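You operate a simulated robot arm through the tools that you are given. There is no shell and no other tool. Be economical: measure what you need, move in short steps, check, and stop when the job is done.

Carry out the task below with a simulated robot arm. There is one attempt and no reset: what you move stays moved.

TASK
Set the score board to blue 7, white 3, with white to serve and blue one game up.
Fine: blue game card to 1; leave the white game card as it is.
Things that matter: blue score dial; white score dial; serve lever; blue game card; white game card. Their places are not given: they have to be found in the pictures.

It is judged by the outcome, as a careful person would: the job done as asked, and still so three seconds after it is handed in. It fails if anything else is knocked over, pushed out of place, dropped, spilled or broken.

THE ROBOT
A 7-joint arm with a two-finger parallel gripper, fixed in place. Base frame: the origin is at the foot of the arm, x ahead of it, y to its left, z up. Lengths are in mm, angles in degrees, forces in N, time in s.
Its first joint turns from -66.0 to 66.0 degrees. Payload 1.57 kg.
Tool frame: the origin (TCP) lies between the finger pads and is the grasp point; the fingertips stand 30 mm ahead of it; z points along the fingers, y is the line along which they close. The gripper opens to 110 mm. The fingers are 24 mm wide and 12 mm thick; the gripper's body (48 by 112 mm) begins 78 mm behind the TCP.
Orientation is that of the tool frame in the base frame, as a unit quaternion [x, y, z, w]. With the fingers straight down and closing along the base's y, the tool's x points along the base's -x, its y along +y and its z along -z.

THE INTERFACE
- The arm moves only by the tool apply_moves. Its argument "moves" is text: rows parted by semicolons, each of 7 numbers parted by spaces: the turn, a rotation vector about the base's x, y, z in units of 45 degrees (1.0 is 45 degrees), then the shift along the base's x, y, z in units of 300 mm (1.0 is 300 mm), then the finger opening in mm, from 0 to 110. In form: rx ry rz dx dy dz jaw; .... A call has 1 to 20 rows; each row is the pose to reach, as a shift and turn from the pose commanded when the call began. A call with a number of a shift or a turn outside -1 to 1 is refused whole. A row lasts 0.2 s, in which the tool goes at most 50 mm and 8.6 degrees; a call with a longer step from one row to the next is refused whole, and so is a gripper value outside its range. A pose out of reach is approached as far as the arm can. The call stops where the force on the tool passes 70 N (or 10 N more than at its start, if that is more) or the arm is blocked; 0.2 s more then pass. The fingers move at their own pace (about 108 mm/s each) and stop on an object; they squeeze with about 27 N. The grip force told is the motor's: it shows also when the fingers shut on nothing. Time passes only in rows, and 0.2 s behind the last, so rows that repeat a pose let the fingers close. It gives the time, the measured TCP pose, the force on the tool (base axes), the opening and the grip force at its end, in the units of the frame above (readings bear some noise).
- Cameras (640 x 400 px; columns grow to the right, rows downward): "scene" is fixed at [179.5, -399.2, 1415.3]; the picture's right is [0.69, -0.73, 0.00], its down [-0.44, -0.41, -0.80] and it looks along [0.58, 0.55, -0.61] (base axes); focal length 334 px, centre (320, 200). "wrist" rides on the gripper at [-36, 0, -80] in the tool frame; the picture's right is [0.00, -1.00, 0.00], its down [0.97, 0.00, -0.24] and it looks along [0.24, 0.00, 0.97] (tool axes); focal length 218 px, centre (320, 200).
- snapshot(camera): a new picture of that camera. No time passes.
- measure_at(camera, pixels): for up to 12 pixels [column, row] of the newest picture of that camera ("zoom" is the newest enlarged one), the place [x, y, z] in the base frame of the surface seen there, good to about 3 mm, but the place of the scene camera against the robot may be out by one fixed shift of up to 18 mm in any direction. No time passes.
- enlarge(camera, box): a new picture of the part [left, top, right, bottom] of that camera's present view, enlarged. No time passes.
- finish_job(): hands the job in; it is judged then, once.

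Work in short steps. Measure before you move; look again where a grasp or a placing could have gone wrong, and mend it. You have 80 turns and 38 pictures in all, the two below and enlarged ones among them. Open the gripper and draw the arm clear of the work before you hand the job in, unless the task says otherwise; then end with one line.

The tools are called after ">>>" as name(argument=value, ...) on one line, values as JSON. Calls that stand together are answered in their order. apply_moves: Moves the arm, as the interface text tells. Its arguments: {"type":"object","properties":{"moves":{"type":"string"}},"required":["moves"]} The other tools are called the same way: snapshot (camera) takes a picture; measure_at (camera, pixels) gives the place of the surface under pixels of a picture; enlarge (camera, box) takes an enlarged picture of a part of a camera's view; finish_job () hands the job in.

At the start:

```text
t: 0.0
eef_pos: [474.8, 26.8, 1151.3]
orientation: [0.0, 1.0, 0.0, 0.0]
contact_force: [0.6, 0.5, -0.3]
gripper_width: 109.9
finger_force: 0.0
```

scene: 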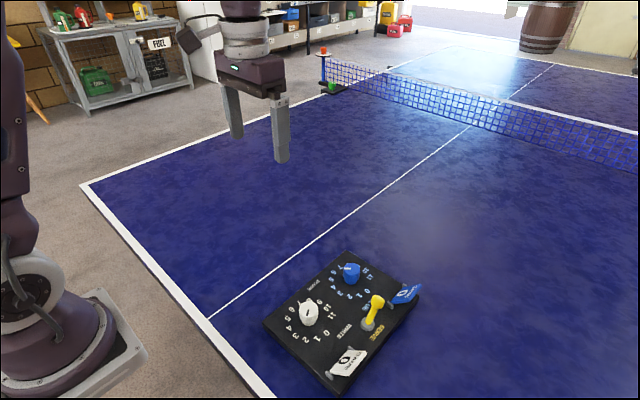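
wrist: 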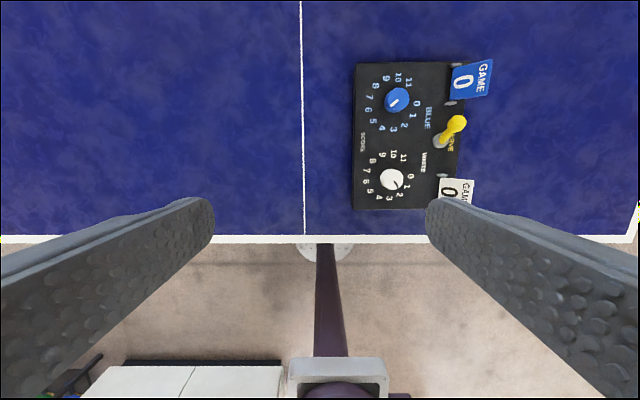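

The board is at wrist px (355-470, 60-210). I enlarge both views to read dials, lever and cards.

>>> enlarge(camera="wrist", box=[340, 50, 510, 220])

>>> enlarge(camera="scene", box=[250, 240, 440, 400])

```text
2.35 times, centred on (425, 135) of wrist
```

zoom: 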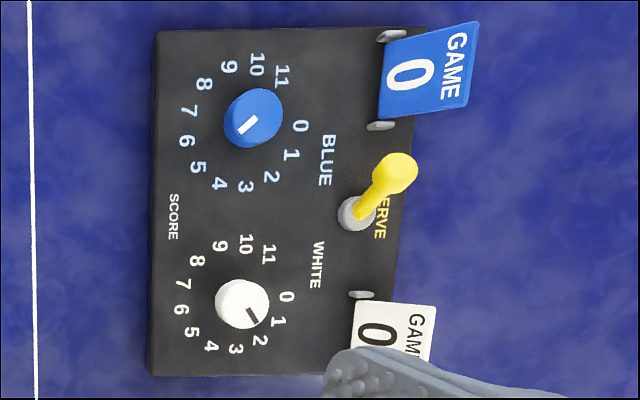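

```text
2.50 times, centred on (345, 320) of scene
```

zoom: 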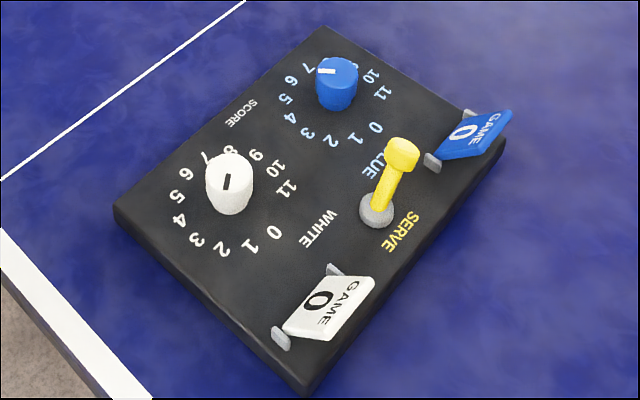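

The blue dial seems to be at 5 and white around 1–2. The lever leans to blue and both cards show 0. I measure the parts in the wrist view.

>>> measure_at(camera="wrist", pixels=[[397, 100], [392, 179], [457, 124], [438, 142], [455, 80], [488, 75], [450, 190], [360, 70], [357, 205], [457, 65], [449, 103]])

>>> measure_at(camera="zoom", pixels=[[337, 68], [229, 170], [402, 150], [376, 212], [450, 152], [505, 115], [490, 145], [432, 162], [318, 40], [120, 212], [303, 380]])

```text
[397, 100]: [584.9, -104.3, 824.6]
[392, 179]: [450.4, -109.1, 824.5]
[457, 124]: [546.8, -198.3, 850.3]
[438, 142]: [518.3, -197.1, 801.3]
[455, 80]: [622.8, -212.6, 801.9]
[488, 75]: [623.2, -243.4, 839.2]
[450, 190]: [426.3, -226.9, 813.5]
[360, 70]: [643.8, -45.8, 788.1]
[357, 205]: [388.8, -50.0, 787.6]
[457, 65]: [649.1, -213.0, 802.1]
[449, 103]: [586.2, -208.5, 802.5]
```

```text
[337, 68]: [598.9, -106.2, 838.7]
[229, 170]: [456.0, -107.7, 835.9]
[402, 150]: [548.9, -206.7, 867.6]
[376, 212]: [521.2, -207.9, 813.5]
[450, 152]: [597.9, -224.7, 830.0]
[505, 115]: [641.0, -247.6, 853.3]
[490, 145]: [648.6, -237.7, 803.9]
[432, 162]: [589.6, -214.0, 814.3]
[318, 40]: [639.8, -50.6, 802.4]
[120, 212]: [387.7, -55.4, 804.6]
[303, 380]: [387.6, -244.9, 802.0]
```

I move above the board for a clearer look.

>>> apply_moves(moves="0 0 0 0.05 -0.11 -0.03 109; 0 0 0 0.1 -0.22 -0.06 109; 0 0 0 0.15 -0.33 -0.1 109; 0 0 0 0.2 -0.44 -0.15 109; 0 0 0 0.25 -0.53 -0.2 109; 0 0 0 0.28 -0.58 -0.25 109; 0 0 0 0.28 -0.58 -0.25 109")

>>> enlarge(camera="wrist", box=[190, 60, 450, 320])

>>> measure_at(camera="zoom", pixels=[[20, 20], [610, 380]])

```text
t: 1.6
eef_pos: [557.5, -147.4, 1075.6]
orientation: [0.001, 1.0, 0.0, 0.0]
contact_force: [0.9, 0.2, 0.2]
gripper_width: 109.1
finger_force: 0.0
```

```text
1.54 times, centred on (320, 190) of wrist
```

zoom: 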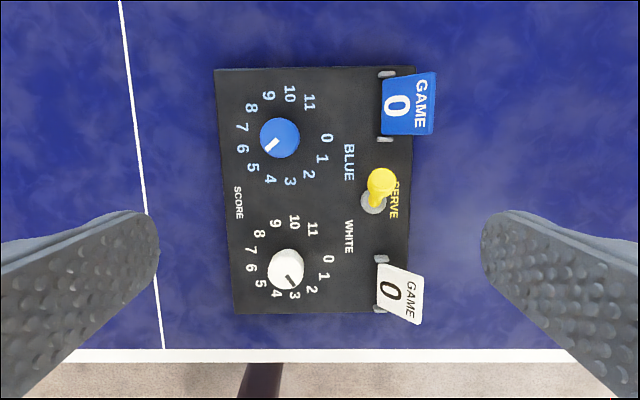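

```text
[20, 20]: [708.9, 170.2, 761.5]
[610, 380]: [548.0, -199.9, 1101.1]
```

Closer looks at both dials for the pointers.

>>> enlarge(camera="wrist", box=[250, 110, 350, 190])

>>> measure_at(camera="zoom", pixels=[[200, 200], [320, 200], [270, 180]])

>>> enlarge(camera="wrist", box=[250, 190, 350, 270])

```text
5.00 times, centred on (300, 150) of wrist
```

zoom: 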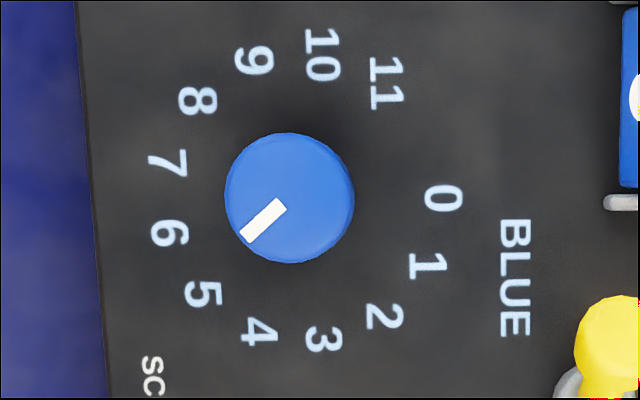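

```text
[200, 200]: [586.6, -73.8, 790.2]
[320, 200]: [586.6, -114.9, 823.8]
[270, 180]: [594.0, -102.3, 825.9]
```

```text
5.00 times, centred on (300, 230) of wrist
```

zoom: 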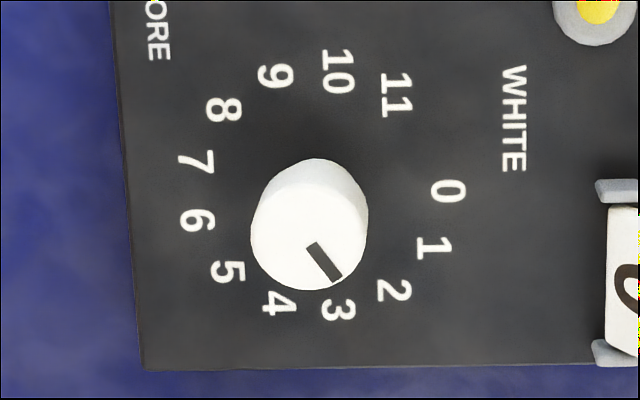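

Blue pointer is at 5, white at 2. Digits aren't 30° apart (gap between 11 and 0), so I measure the angles on the white dial.

>>> measure_at(camera="zoom", pixels=[[448, 191], [434, 247], [394, 290], [338, 308], [279, 303], [228, 270], [196, 220], [396, 95], [338, 72], [313, 246], [338, 279], [311, 232]])

>>> enlarge(camera="wrist", box=[330, 90, 410, 290])

```text
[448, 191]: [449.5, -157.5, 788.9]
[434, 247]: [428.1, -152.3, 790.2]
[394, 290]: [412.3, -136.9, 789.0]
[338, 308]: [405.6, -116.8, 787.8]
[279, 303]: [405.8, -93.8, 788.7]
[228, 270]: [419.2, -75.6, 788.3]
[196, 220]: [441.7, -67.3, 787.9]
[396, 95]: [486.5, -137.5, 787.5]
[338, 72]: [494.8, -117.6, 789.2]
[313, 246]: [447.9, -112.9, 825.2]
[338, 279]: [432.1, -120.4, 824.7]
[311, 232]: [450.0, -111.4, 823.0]
```

```text
2.00 times, centred on (370, 190) of wrist
```

zoom: 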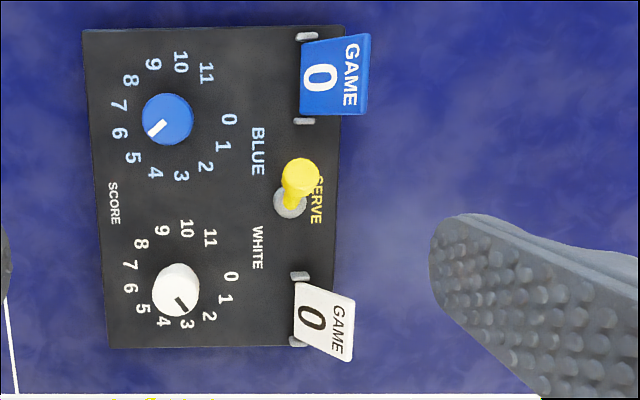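

White digits are on a 45 mm circle about (450, -112) at 28° spacing, so blue needs 56° clockwise from above and white 28°. I approach the blue knob (~588, -106, top 825), pre-turned +28°, and stop 40 mm above it first.

>>> apply_moves(moves="0 0 0.15 0.03 0.04 -0.13 70; 0 0 0.3 0.06 0.08 -0.26 70; 0 0 0.45 0.097 0.137 -0.4 70; 0 0 0.6 0.097 0.137 -0.54 70; 0 0 0.622 0.097 0.137 -0.6 70; 0 0 0.622 0.097 0.137 -0.6 70")

>>> snapshot(camera="wrist")

```text
t: 3.0
eef_pos: [585.7, -106.9, 895.0]
orientation: [-0.242, 0.97, -0.001, -0.001]
contact_force: [-0.6, 0.2, 0.2]
gripper_width: 70.0
finger_force: 0.1
```

```text
29 pictures are left
```

wrist: 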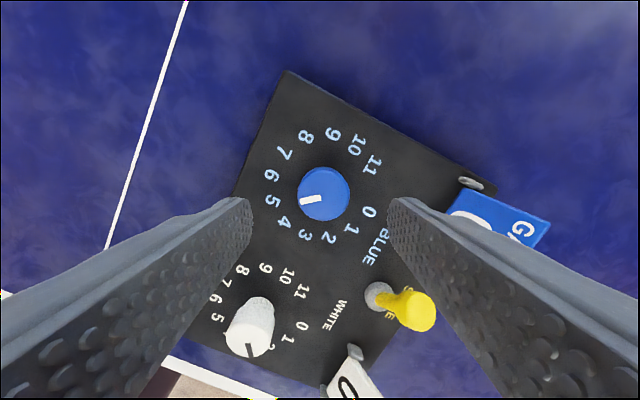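

Knob centre shows at (324,193) vs axis (320,199): ~4 mm off in +x. I correct, descend so the tips sit ~8 mm above the board, and close.

>>> apply_moves(moves="0 0 0 0.012 -0.001 -0.08 70; 0 0 0 0.012 -0.001 -0.16 70; 0 0 0 0.012 -0.001 -0.225 70; 0 0 0 0.012 -0.001 -0.225 50; 0 0 0 0.012 -0.001 -0.225 25; 0 0 0 0.012 -0.001 -0.225 25; 0 0 0 0.012 -0.001 -0.225 25")

```text
t: 4.6
eef_pos: [588.7, -105.6, 827.2]
orientation: [-0.242, 0.97, 0.0, 0.0]
contact_force: [4.3, -3.9, 1.0]
gripper_width: 37.3
finger_force: 27.2
```

Gripped at 37 mm. Turn clockwise 28° first.

>>> apply_moves(moves="0 0 -0.12 0 0 0 25; 0 0 -0.24 0 0 0 25; 0 0 -0.36 0 0 0 25; 0 0 -0.48 0 0 0 25; 0 0 -0.622 0 0 0 25; 0 0 -0.622 0 0 0 25")

>>> snapshot(camera="wrist")

```text
t: 6.0
eef_pos: [590.6, -107.6, 828.2]
orientation: [0.001, 1.0, 0.0, 0.0]
contact_force: [1.4, -15.7, 0.7]
gripper_width: 37.2
finger_force: 26.7
```

```text
28 pictures are left
```

wrist: 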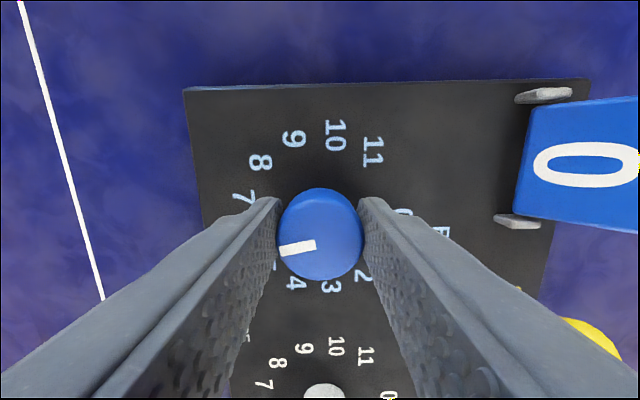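

Pointer at 6 now, knob turns with the gripper. Another 28°, shifting 1.5 mm in -y to relieve the side force.

>>> apply_moves(moves="0 0 -0.12 0 -0.003 0 25; 0 0 -0.24 0 -0.005 0 25; 0 0 -0.36 0 -0.005 0 25; 0 0 -0.48 0 -0.005 0 25; 0 0 -0.622 0 -0.005 0 25; 0 0 -0.622 0 -0.005 0 25; 0 0 -0.622 0 -0.005 0 60; 0 0 -0.622 0 -0.005 0 70")

>>> apply_moves(moves="0 0 0 0 0 0.13 70; 0 0 0 0 0 0.26 70; 0 0 0.15 0 0 0.39 70; 0 0 0.3 0 0 0.5 70; 0 0 0.45 0 0 0.5 70; 0 0 0.622 0 0 0.5 70; 0 0 0.622 0 0 0.5 70")

>>> snapshot(camera="wrist")

```text
t: 7.8
eef_pos: [591.0, -107.7, 827.3]
orientation: [0.242, 0.97, 0.001, 0.0]
contact_force: [-0.1, 0.1, -0.7]
gripper_width: 69.9
finger_force: 0.1
```

```text
t: 9.4
eef_pos: [590.8, -107.7, 979.9]
orientation: [-0.001, 1.0, -0.001, 0.0]
contact_force: [0.3, 0.0, -0.3]
gripper_width: 70.0
finger_force: 0.1
```

```text
27 pictures are left
```

wrist: 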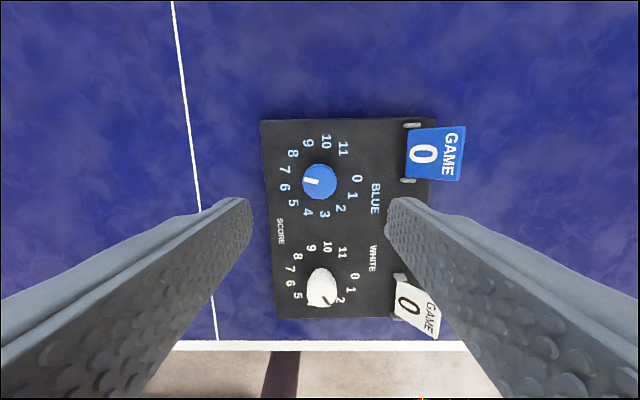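

>>> enlarge(camera="wrist", box=[270, 130, 370, 220])

```text
4.44 times, centred on (320, 175) of wrist
```

zoom: 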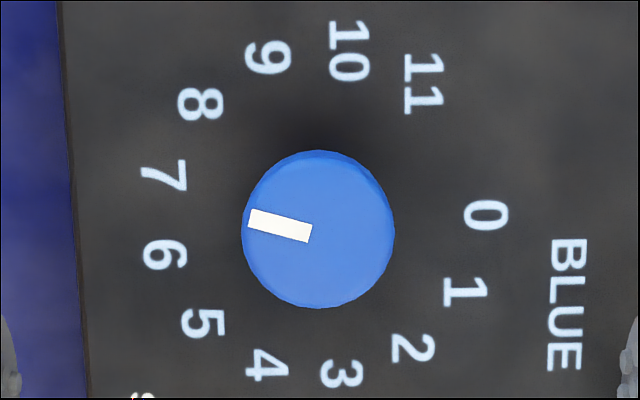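

Blue pointer is right on 7. Now to hover above the white knob at (450,-112), pre-turned +14°.

>>> apply_moves(moves="0 0 0.08 -0.12 -0.003 -0.03 70; 0 0 0.16 -0.24 -0.006 -0.08 70; 0 0 0.24 -0.36 -0.01 -0.15 70; 0 0 0.311 -0.47 -0.014 -0.22 70; 0 0 0.311 -0.47 -0.014 -0.28 70; 0 0 0.311 -0.47 -0.014 -0.28 70")

>>> snapshot(camera="wrist")

```text
t: 10.8
eef_pos: [448.7, -110.9, 893.3]
orientation: [-0.122, 0.993, 0.0, 0.0]
contact_force: [-0.1, 0.0, 0.8]
gripper_width: 70.0
finger_force: 0.1
```

```text
25 pictures are left
```

wrist: 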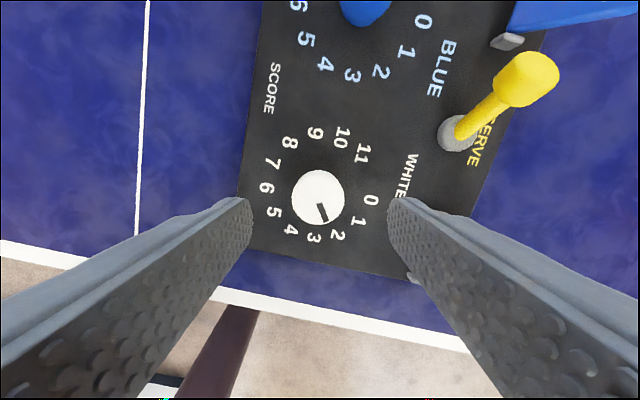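

Centred (318,197). Descend, grip, turn 28° clockwise.

>>> apply_moves(moves="0 0 0 0 0 -0.08 70; 0 0 0 0 0 -0.16 70; 0 0 0 0 0 -0.22 70; 0 0 0 0 0 -0.22 50; 0 0 0 0 0 -0.22 25; 0 0 0 0 0 -0.22 25; 0 0 0 0 0 -0.22 25; 0 0 -0.12 0 0 -0.22 25; 0 0 -0.24 0 0 -0.22 25; 0 0 -0.36 0 0 -0.22 25; 0 0 -0.48 0 0 -0.22 25; 0 0 -0.622 0 0 -0.22 25; 0 0 -0.622 0 0 -0.22 25; 0 0 -0.622 0 0 -0.22 25")

>>> apply_moves(moves="0 0 0 0 0 0 70; 0 0 0 0 0 0 70; 0 0 0 0 0 0.13 70; 0 0 0.15 0 0 0.28 70; 0 0 0.311 0 0 0.42 70; 0 0 0.311 0 0 0.5 70; 0 0 0.311 0 0 0.5 70")

>>> snapshot(camera="wrist")

>>> enlarge(camera="wrist", box=[270, 130, 370, 230])

```text
t: 13.8
eef_pos: [449.8, -112.1, 828.7]
orientation: [0.122, 0.992, 0.0, 0.001]
contact_force: [-8.4, 5.0, 21.0]
gripper_width: 37.3
finger_force: 26.8
```

```text
t: 15.4
eef_pos: [450.4, -111.3, 978.5]
orientation: [-0.001, 1.0, 0.001, 0.0]
contact_force: [-0.1, -0.5, 0.6]
gripper_width: 70.1
finger_force: 0.0
```

```text
24 pictures are left
```

wrist: 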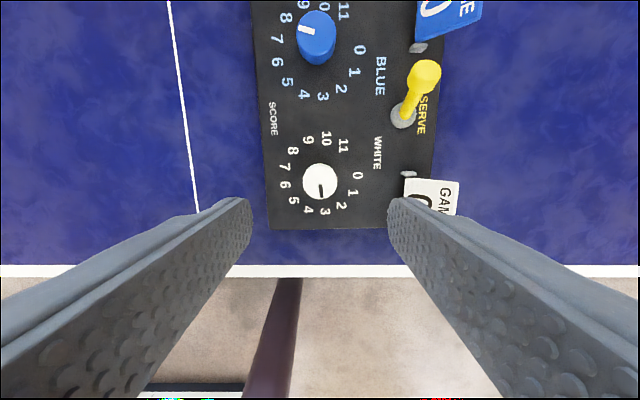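

```text
4.00 times, centred on (320, 180) of wrist
```

zoom: 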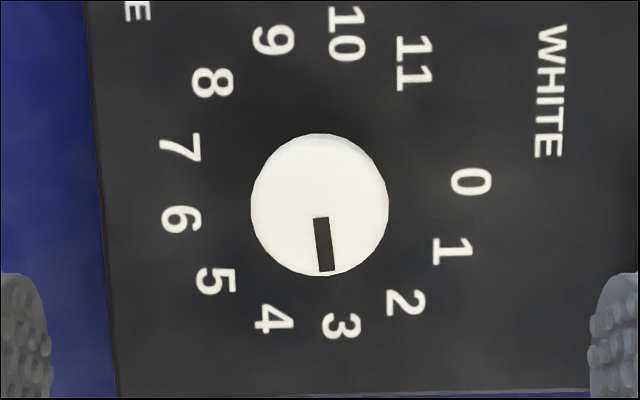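

White is on 3. Now I measure the lever and the card pieces precisely before pushing.

>>> measure_at(camera="wrist", pixels=[[425, 77], [418, 63], [432, 90], [405, 113], [410, 100], [420, 47], [409, 174], [395, 112]])

>>> enlarge(camera="scene", box=[340, 270, 430, 350])

```text
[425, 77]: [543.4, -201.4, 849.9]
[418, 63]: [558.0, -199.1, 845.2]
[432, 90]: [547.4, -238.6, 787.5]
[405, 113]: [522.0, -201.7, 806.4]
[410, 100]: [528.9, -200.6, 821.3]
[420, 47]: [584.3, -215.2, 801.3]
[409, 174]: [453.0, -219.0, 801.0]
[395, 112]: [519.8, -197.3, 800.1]
```

```text
5.00 times, centred on (385, 310) of scene
```

zoom: 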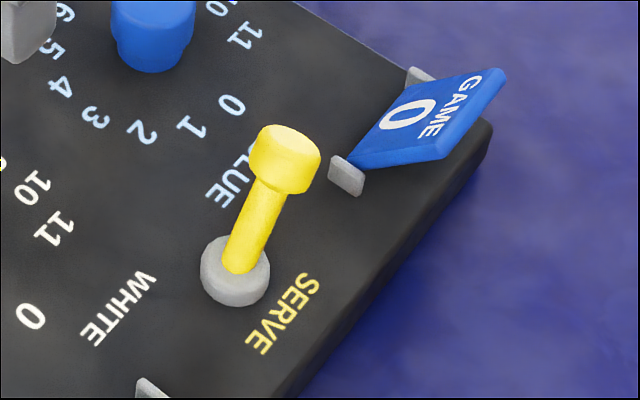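

Lever knob spans x≈533–560 at y≈-202, z 850, leaning to blue (+x). With closed fingers I go down on its +x side at (592,-203).

>>> apply_moves(moves="0 0 0 0.12 -0.08 0 40; 0 0 0 0.24 -0.16 0 10; 0 0 0 0.36 -0.24 0 0; 0 0 0 0.472 -0.303 0 0; 0 0 0 0.472 -0.303 -0.13 0; 0 0 0 0.472 -0.303 -0.26 0; 0 0 0 0.472 -0.303 -0.34 0; 0 0 0 0.472 -0.303 -0.387 0;0 0 0 0.472 -0.303 -0.387 0")

>>> enlarge(camera="scene", box=[320, 220, 450, 350])

```text
t: 17.4
eef_pos: [592.5, -201.6, 861.1]
orientation: [0.0, 1.0, 0.0, 0.0]
contact_force: [0.0, -0.2, -0.5]
gripper_width: 0.0
finger_force: 21.3
```

```text
3.08 times, centred on (385, 285) of scene
```

zoom: 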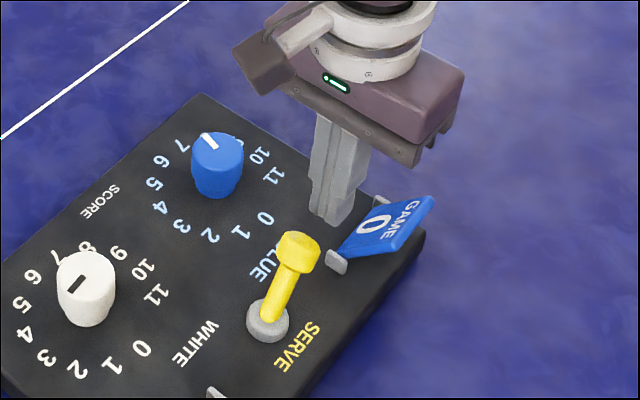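

Clear of card and pegs. I push in -x in small steps.

>>> apply_moves(moves="0 0 0 -0.05 0 0 0; 0 0 0 -0.09 0 0 0; 0 0 0 -0.12 0 0 0; 0 0 0 -0.15 0 0 0; 0 0 0 -0.18 0 0 0; 0 0 0 -0.21 0 0 0; 0 0 0 -0.24 0 0 0; 0 0 0 -0.26 0 0 0; 0 0 0 -0.26 0 0 0")

>>> enlarge(camera="scene", box=[320, 220, 450, 350])

```text
t: 19.4
eef_pos: [515.5, -202.1, 861.7]
orientation: [-0.001, 1.0, -0.002, 0.002]
contact_force: [18.3, 0.7, 1.4]
gripper_width: 0.0
finger_force: 21.2
```

```text
3.08 times, centred on (385, 285) of scene
```

zoom: 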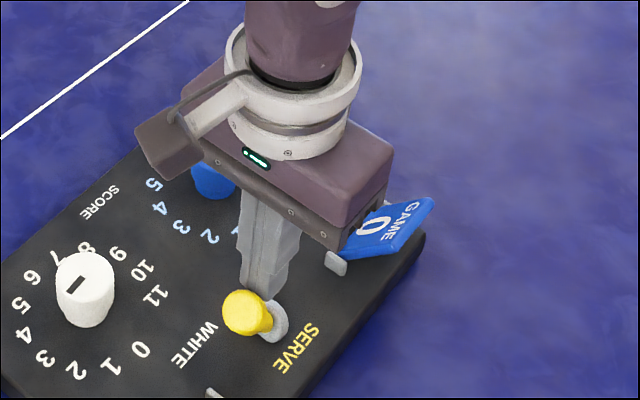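

The lever now leans to white, with 18 N at its stop. I back off and up, then check.

>>> apply_moves(moves="0 0 0 0.06 0 0 0; 0 0 0 0.08 0 0.12 0; 0 0 0 0.1 0 0.26 0; 0 0 0 0.15 0 0.4 0; 0 0 0 0.15 0 0.5 0; 0 0 0 0.15 0 0.5 0")

>>> snapshot(camera="wrist")

>>> enlarge(camera="scene", box=[320, 260, 450, 390])

>>> measure_at(camera="wrist", pixels=[[320, 100]])

```text
t: 20.8
eef_pos: [558.7, -203.2, 1012.8]
orientation: [0.0, 1.0, 0.0, 0.0]
contact_force: [-0.2, 0.6, 0.2]
gripper_width: 0.0
finger_force: 21.0
```

```text
19 pictures are left
```

wrist: 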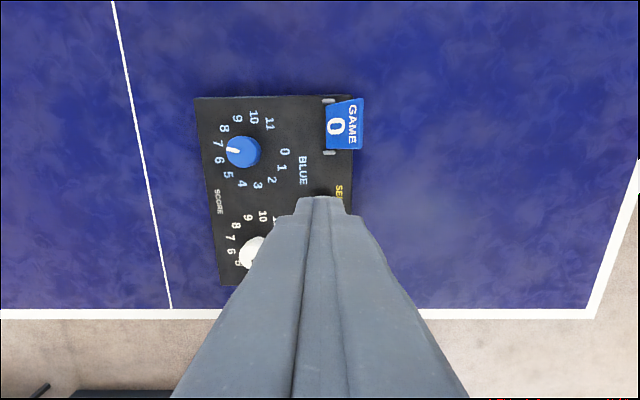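

```text
3.08 times, centred on (385, 325) of scene
```

zoom: 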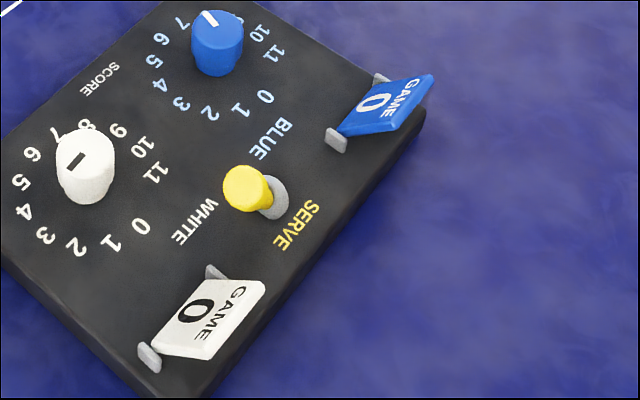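

```text
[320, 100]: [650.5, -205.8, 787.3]
```

Lever set to white. Now I measure the blue card's corners and pegs.

>>> measure_at(camera="wrist", pixels=[[328, 104], [328, 148], [361, 100], [360, 148], [345, 125], [329, 101], [330, 153], [358, 125], [352, 170]])

```text
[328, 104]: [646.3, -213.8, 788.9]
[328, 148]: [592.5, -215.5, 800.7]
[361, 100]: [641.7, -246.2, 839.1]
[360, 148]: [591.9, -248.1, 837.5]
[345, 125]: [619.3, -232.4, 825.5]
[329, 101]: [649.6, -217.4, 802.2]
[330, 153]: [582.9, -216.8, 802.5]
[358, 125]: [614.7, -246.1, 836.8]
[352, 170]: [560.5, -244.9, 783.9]
```

Card: x 592–643, top edge (y -248, z 839), hinge near (y -216, z 800). I go down behind it at (617,-283) with tips at z≈822.

>>> apply_moves(moves="0 0 0 0.08 -0.1 0 0; 0 0 0 0.16 -0.2 0 0; 0 0 0 0.193 -0.267 -0.1 0; 0 0 0 0.193 -0.267 -0.24 0; 0 0 0 0.193 -0.267 -0.38 0; 0 0 0 0.193 -0.267 -0.48 0; 0 0 0 0.193 -0.267 -0.533 0; 0 0 0 0.193 -0.267 -0.533 0")

>>> enlarge(camera="scene", box=[340, 230, 460, 350])

```text
t: 22.6
eef_pos: [615.4, -282.5, 850.2]
orientation: [-0.001, 1.0, 0.001, 0.0]
contact_force: [0.3, -1.1, 0.0]
gripper_width: 0.0
finger_force: 21.5
```

```text
3.33 times, centred on (400, 290) of scene
```

zoom: 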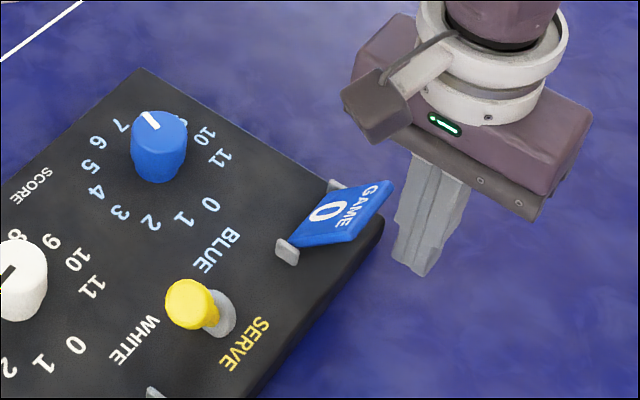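

Finger is behind the card. Push +y to just past vertical, then look.

>>> apply_moves(moves="0 0 0 0 0.04 0 0; 0 0 0 0 0.08 0 0; 0 0 0 0 0.11 0 0; 0 0 0 0 0.14 0 0; 0 0 0 0 0.17 0 0; 0 0 0 0 0.2 0 0; 0 0 0 0 0.23 0 0; 0 0 0 0 0.23 0 0")

>>> enlarge(camera="scene", box=[340, 230, 460, 350])

```text
t: 24.4
eef_pos: [615.7, -213.3, 851.0]
orientation: [0.0, 1.0, 0.0, 0.0]
contact_force: [-1.0, -0.1, 0.4]
gripper_width: 0.2
finger_force: 21.1
```

```text
3.33 times, centred on (400, 290) of scene
```

zoom: 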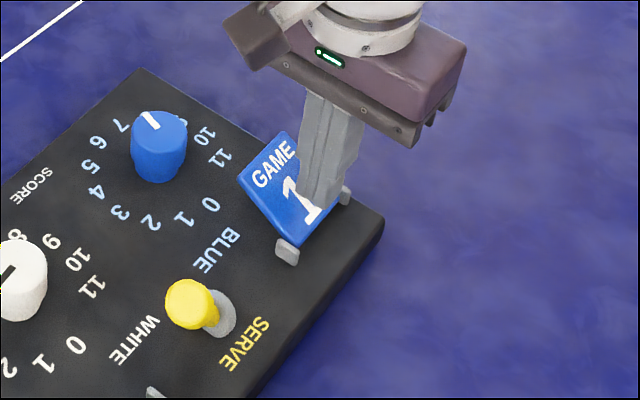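

The card has fallen over and shows 1. I back off in -y a little, rise clear and inspect everything.

>>> apply_moves(moves="0 0 0 0 -0.05 0 0; 0 0 0 0 -0.05 0.13 0; 0 0 0 0 -0.05 0.28 0; 0 0 0 -0.1 -0.05 0.43 30; 0 0 0 -0.2 0.05 0.58 70; 0 0 0 -0.25 0.17 0.72 109; 0 0 0 -0.25 0.2 0.82 109; 0 0 0 -0.25 0.2 0.82 109; 0 0 0 -0.25 0.2 0.82 109; 0 0 0 -0.25 0.2 0.82 109")

>>> enlarge(camera="wrist", box=[210, 60, 430, 280])

>>> enlarge(camera="scene", box=[250, 240, 440, 400])

```text
refused: row 4 steps farther than a row can; nothing moved
```

```text
1.82 times, centred on (320, 170) of wrist
```

zoom: 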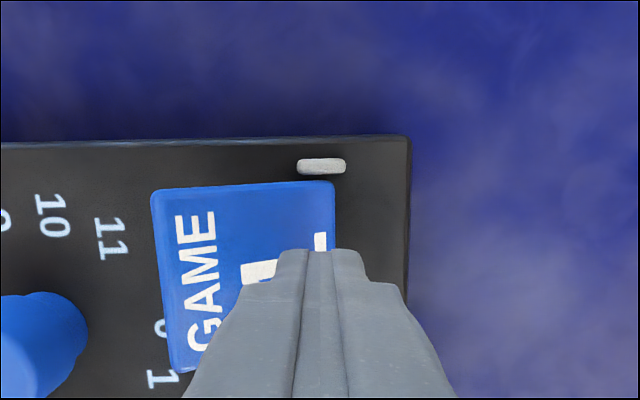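

```text
2.50 times, centred on (345, 320) of scene
```

zoom: 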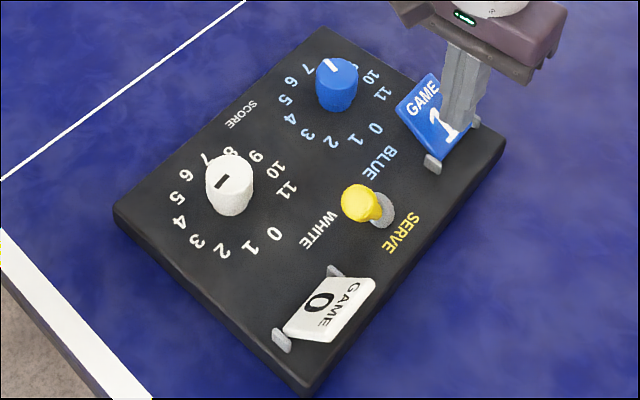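

The call was refused because one step was too long. I retry with shorter steps.

>>> apply_moves(moves="0 0 0 0 -0.05 0 0; 0 0 0 0 -0.05 0.13 0; 0 0 0 0 -0.05 0.28 0; 0 0 0 -0.06 -0.05 0.4 30; 0 0 0 -0.13 0 0.5 70; 0 0 0 -0.19 0.07 0.6 109; 0 0 0 -0.24 0.14 0.7 109; 0 0 0 -0.25 0.2 0.8 109; 0 0 0 -0.25 0.2 0.8 109; 0 0 0 -0.25 0.2 0.8 109")

>>> enlarge(camera="wrist", box=[210, 60, 430, 280])

>>> enlarge(camera="scene", box=[250, 240, 440, 400])

```text
t: 26.6
eef_pos: [541.4, -153.5, 1091.8]
orientation: [0.0, 1.0, 0.001, 0.0]
contact_force: [0.9, -0.3, -0.2]
gripper_width: 109.1
finger_force: 0.1
```

```text
1.82 times, centred on (320, 170) of wrist
```

zoom: 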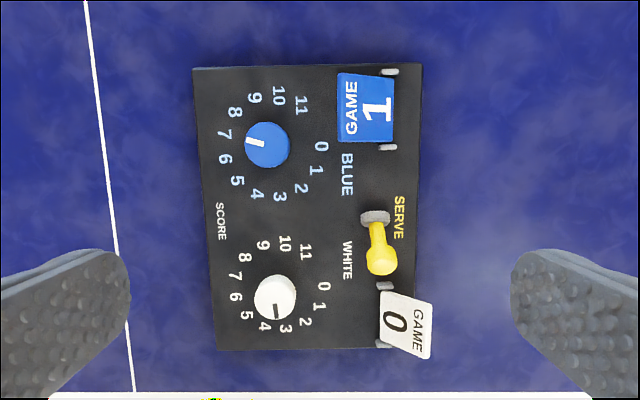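

```text
2.50 times, centred on (345, 320) of scene
```

zoom: 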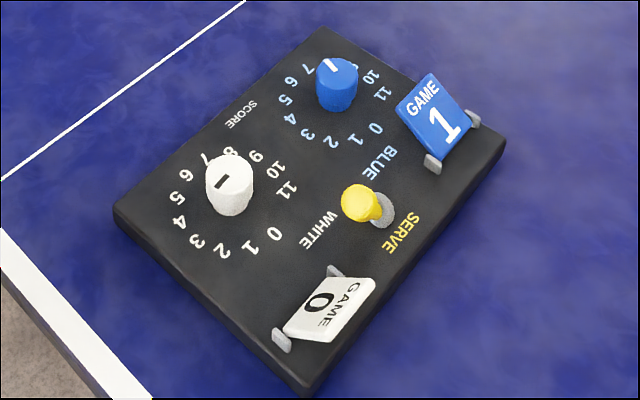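

Both pictures show blue 7, white 3, the lever to white, the blue card at 1 and the white card still at 0. The arm is clear, so I hand it in.

>>> finish_job()

```text
The job is handed in.
```

The job is handed in, and the final pictures showed the board at blue 7, white 3, white to serve and the blue game card at 1, with the white game card left at 0.
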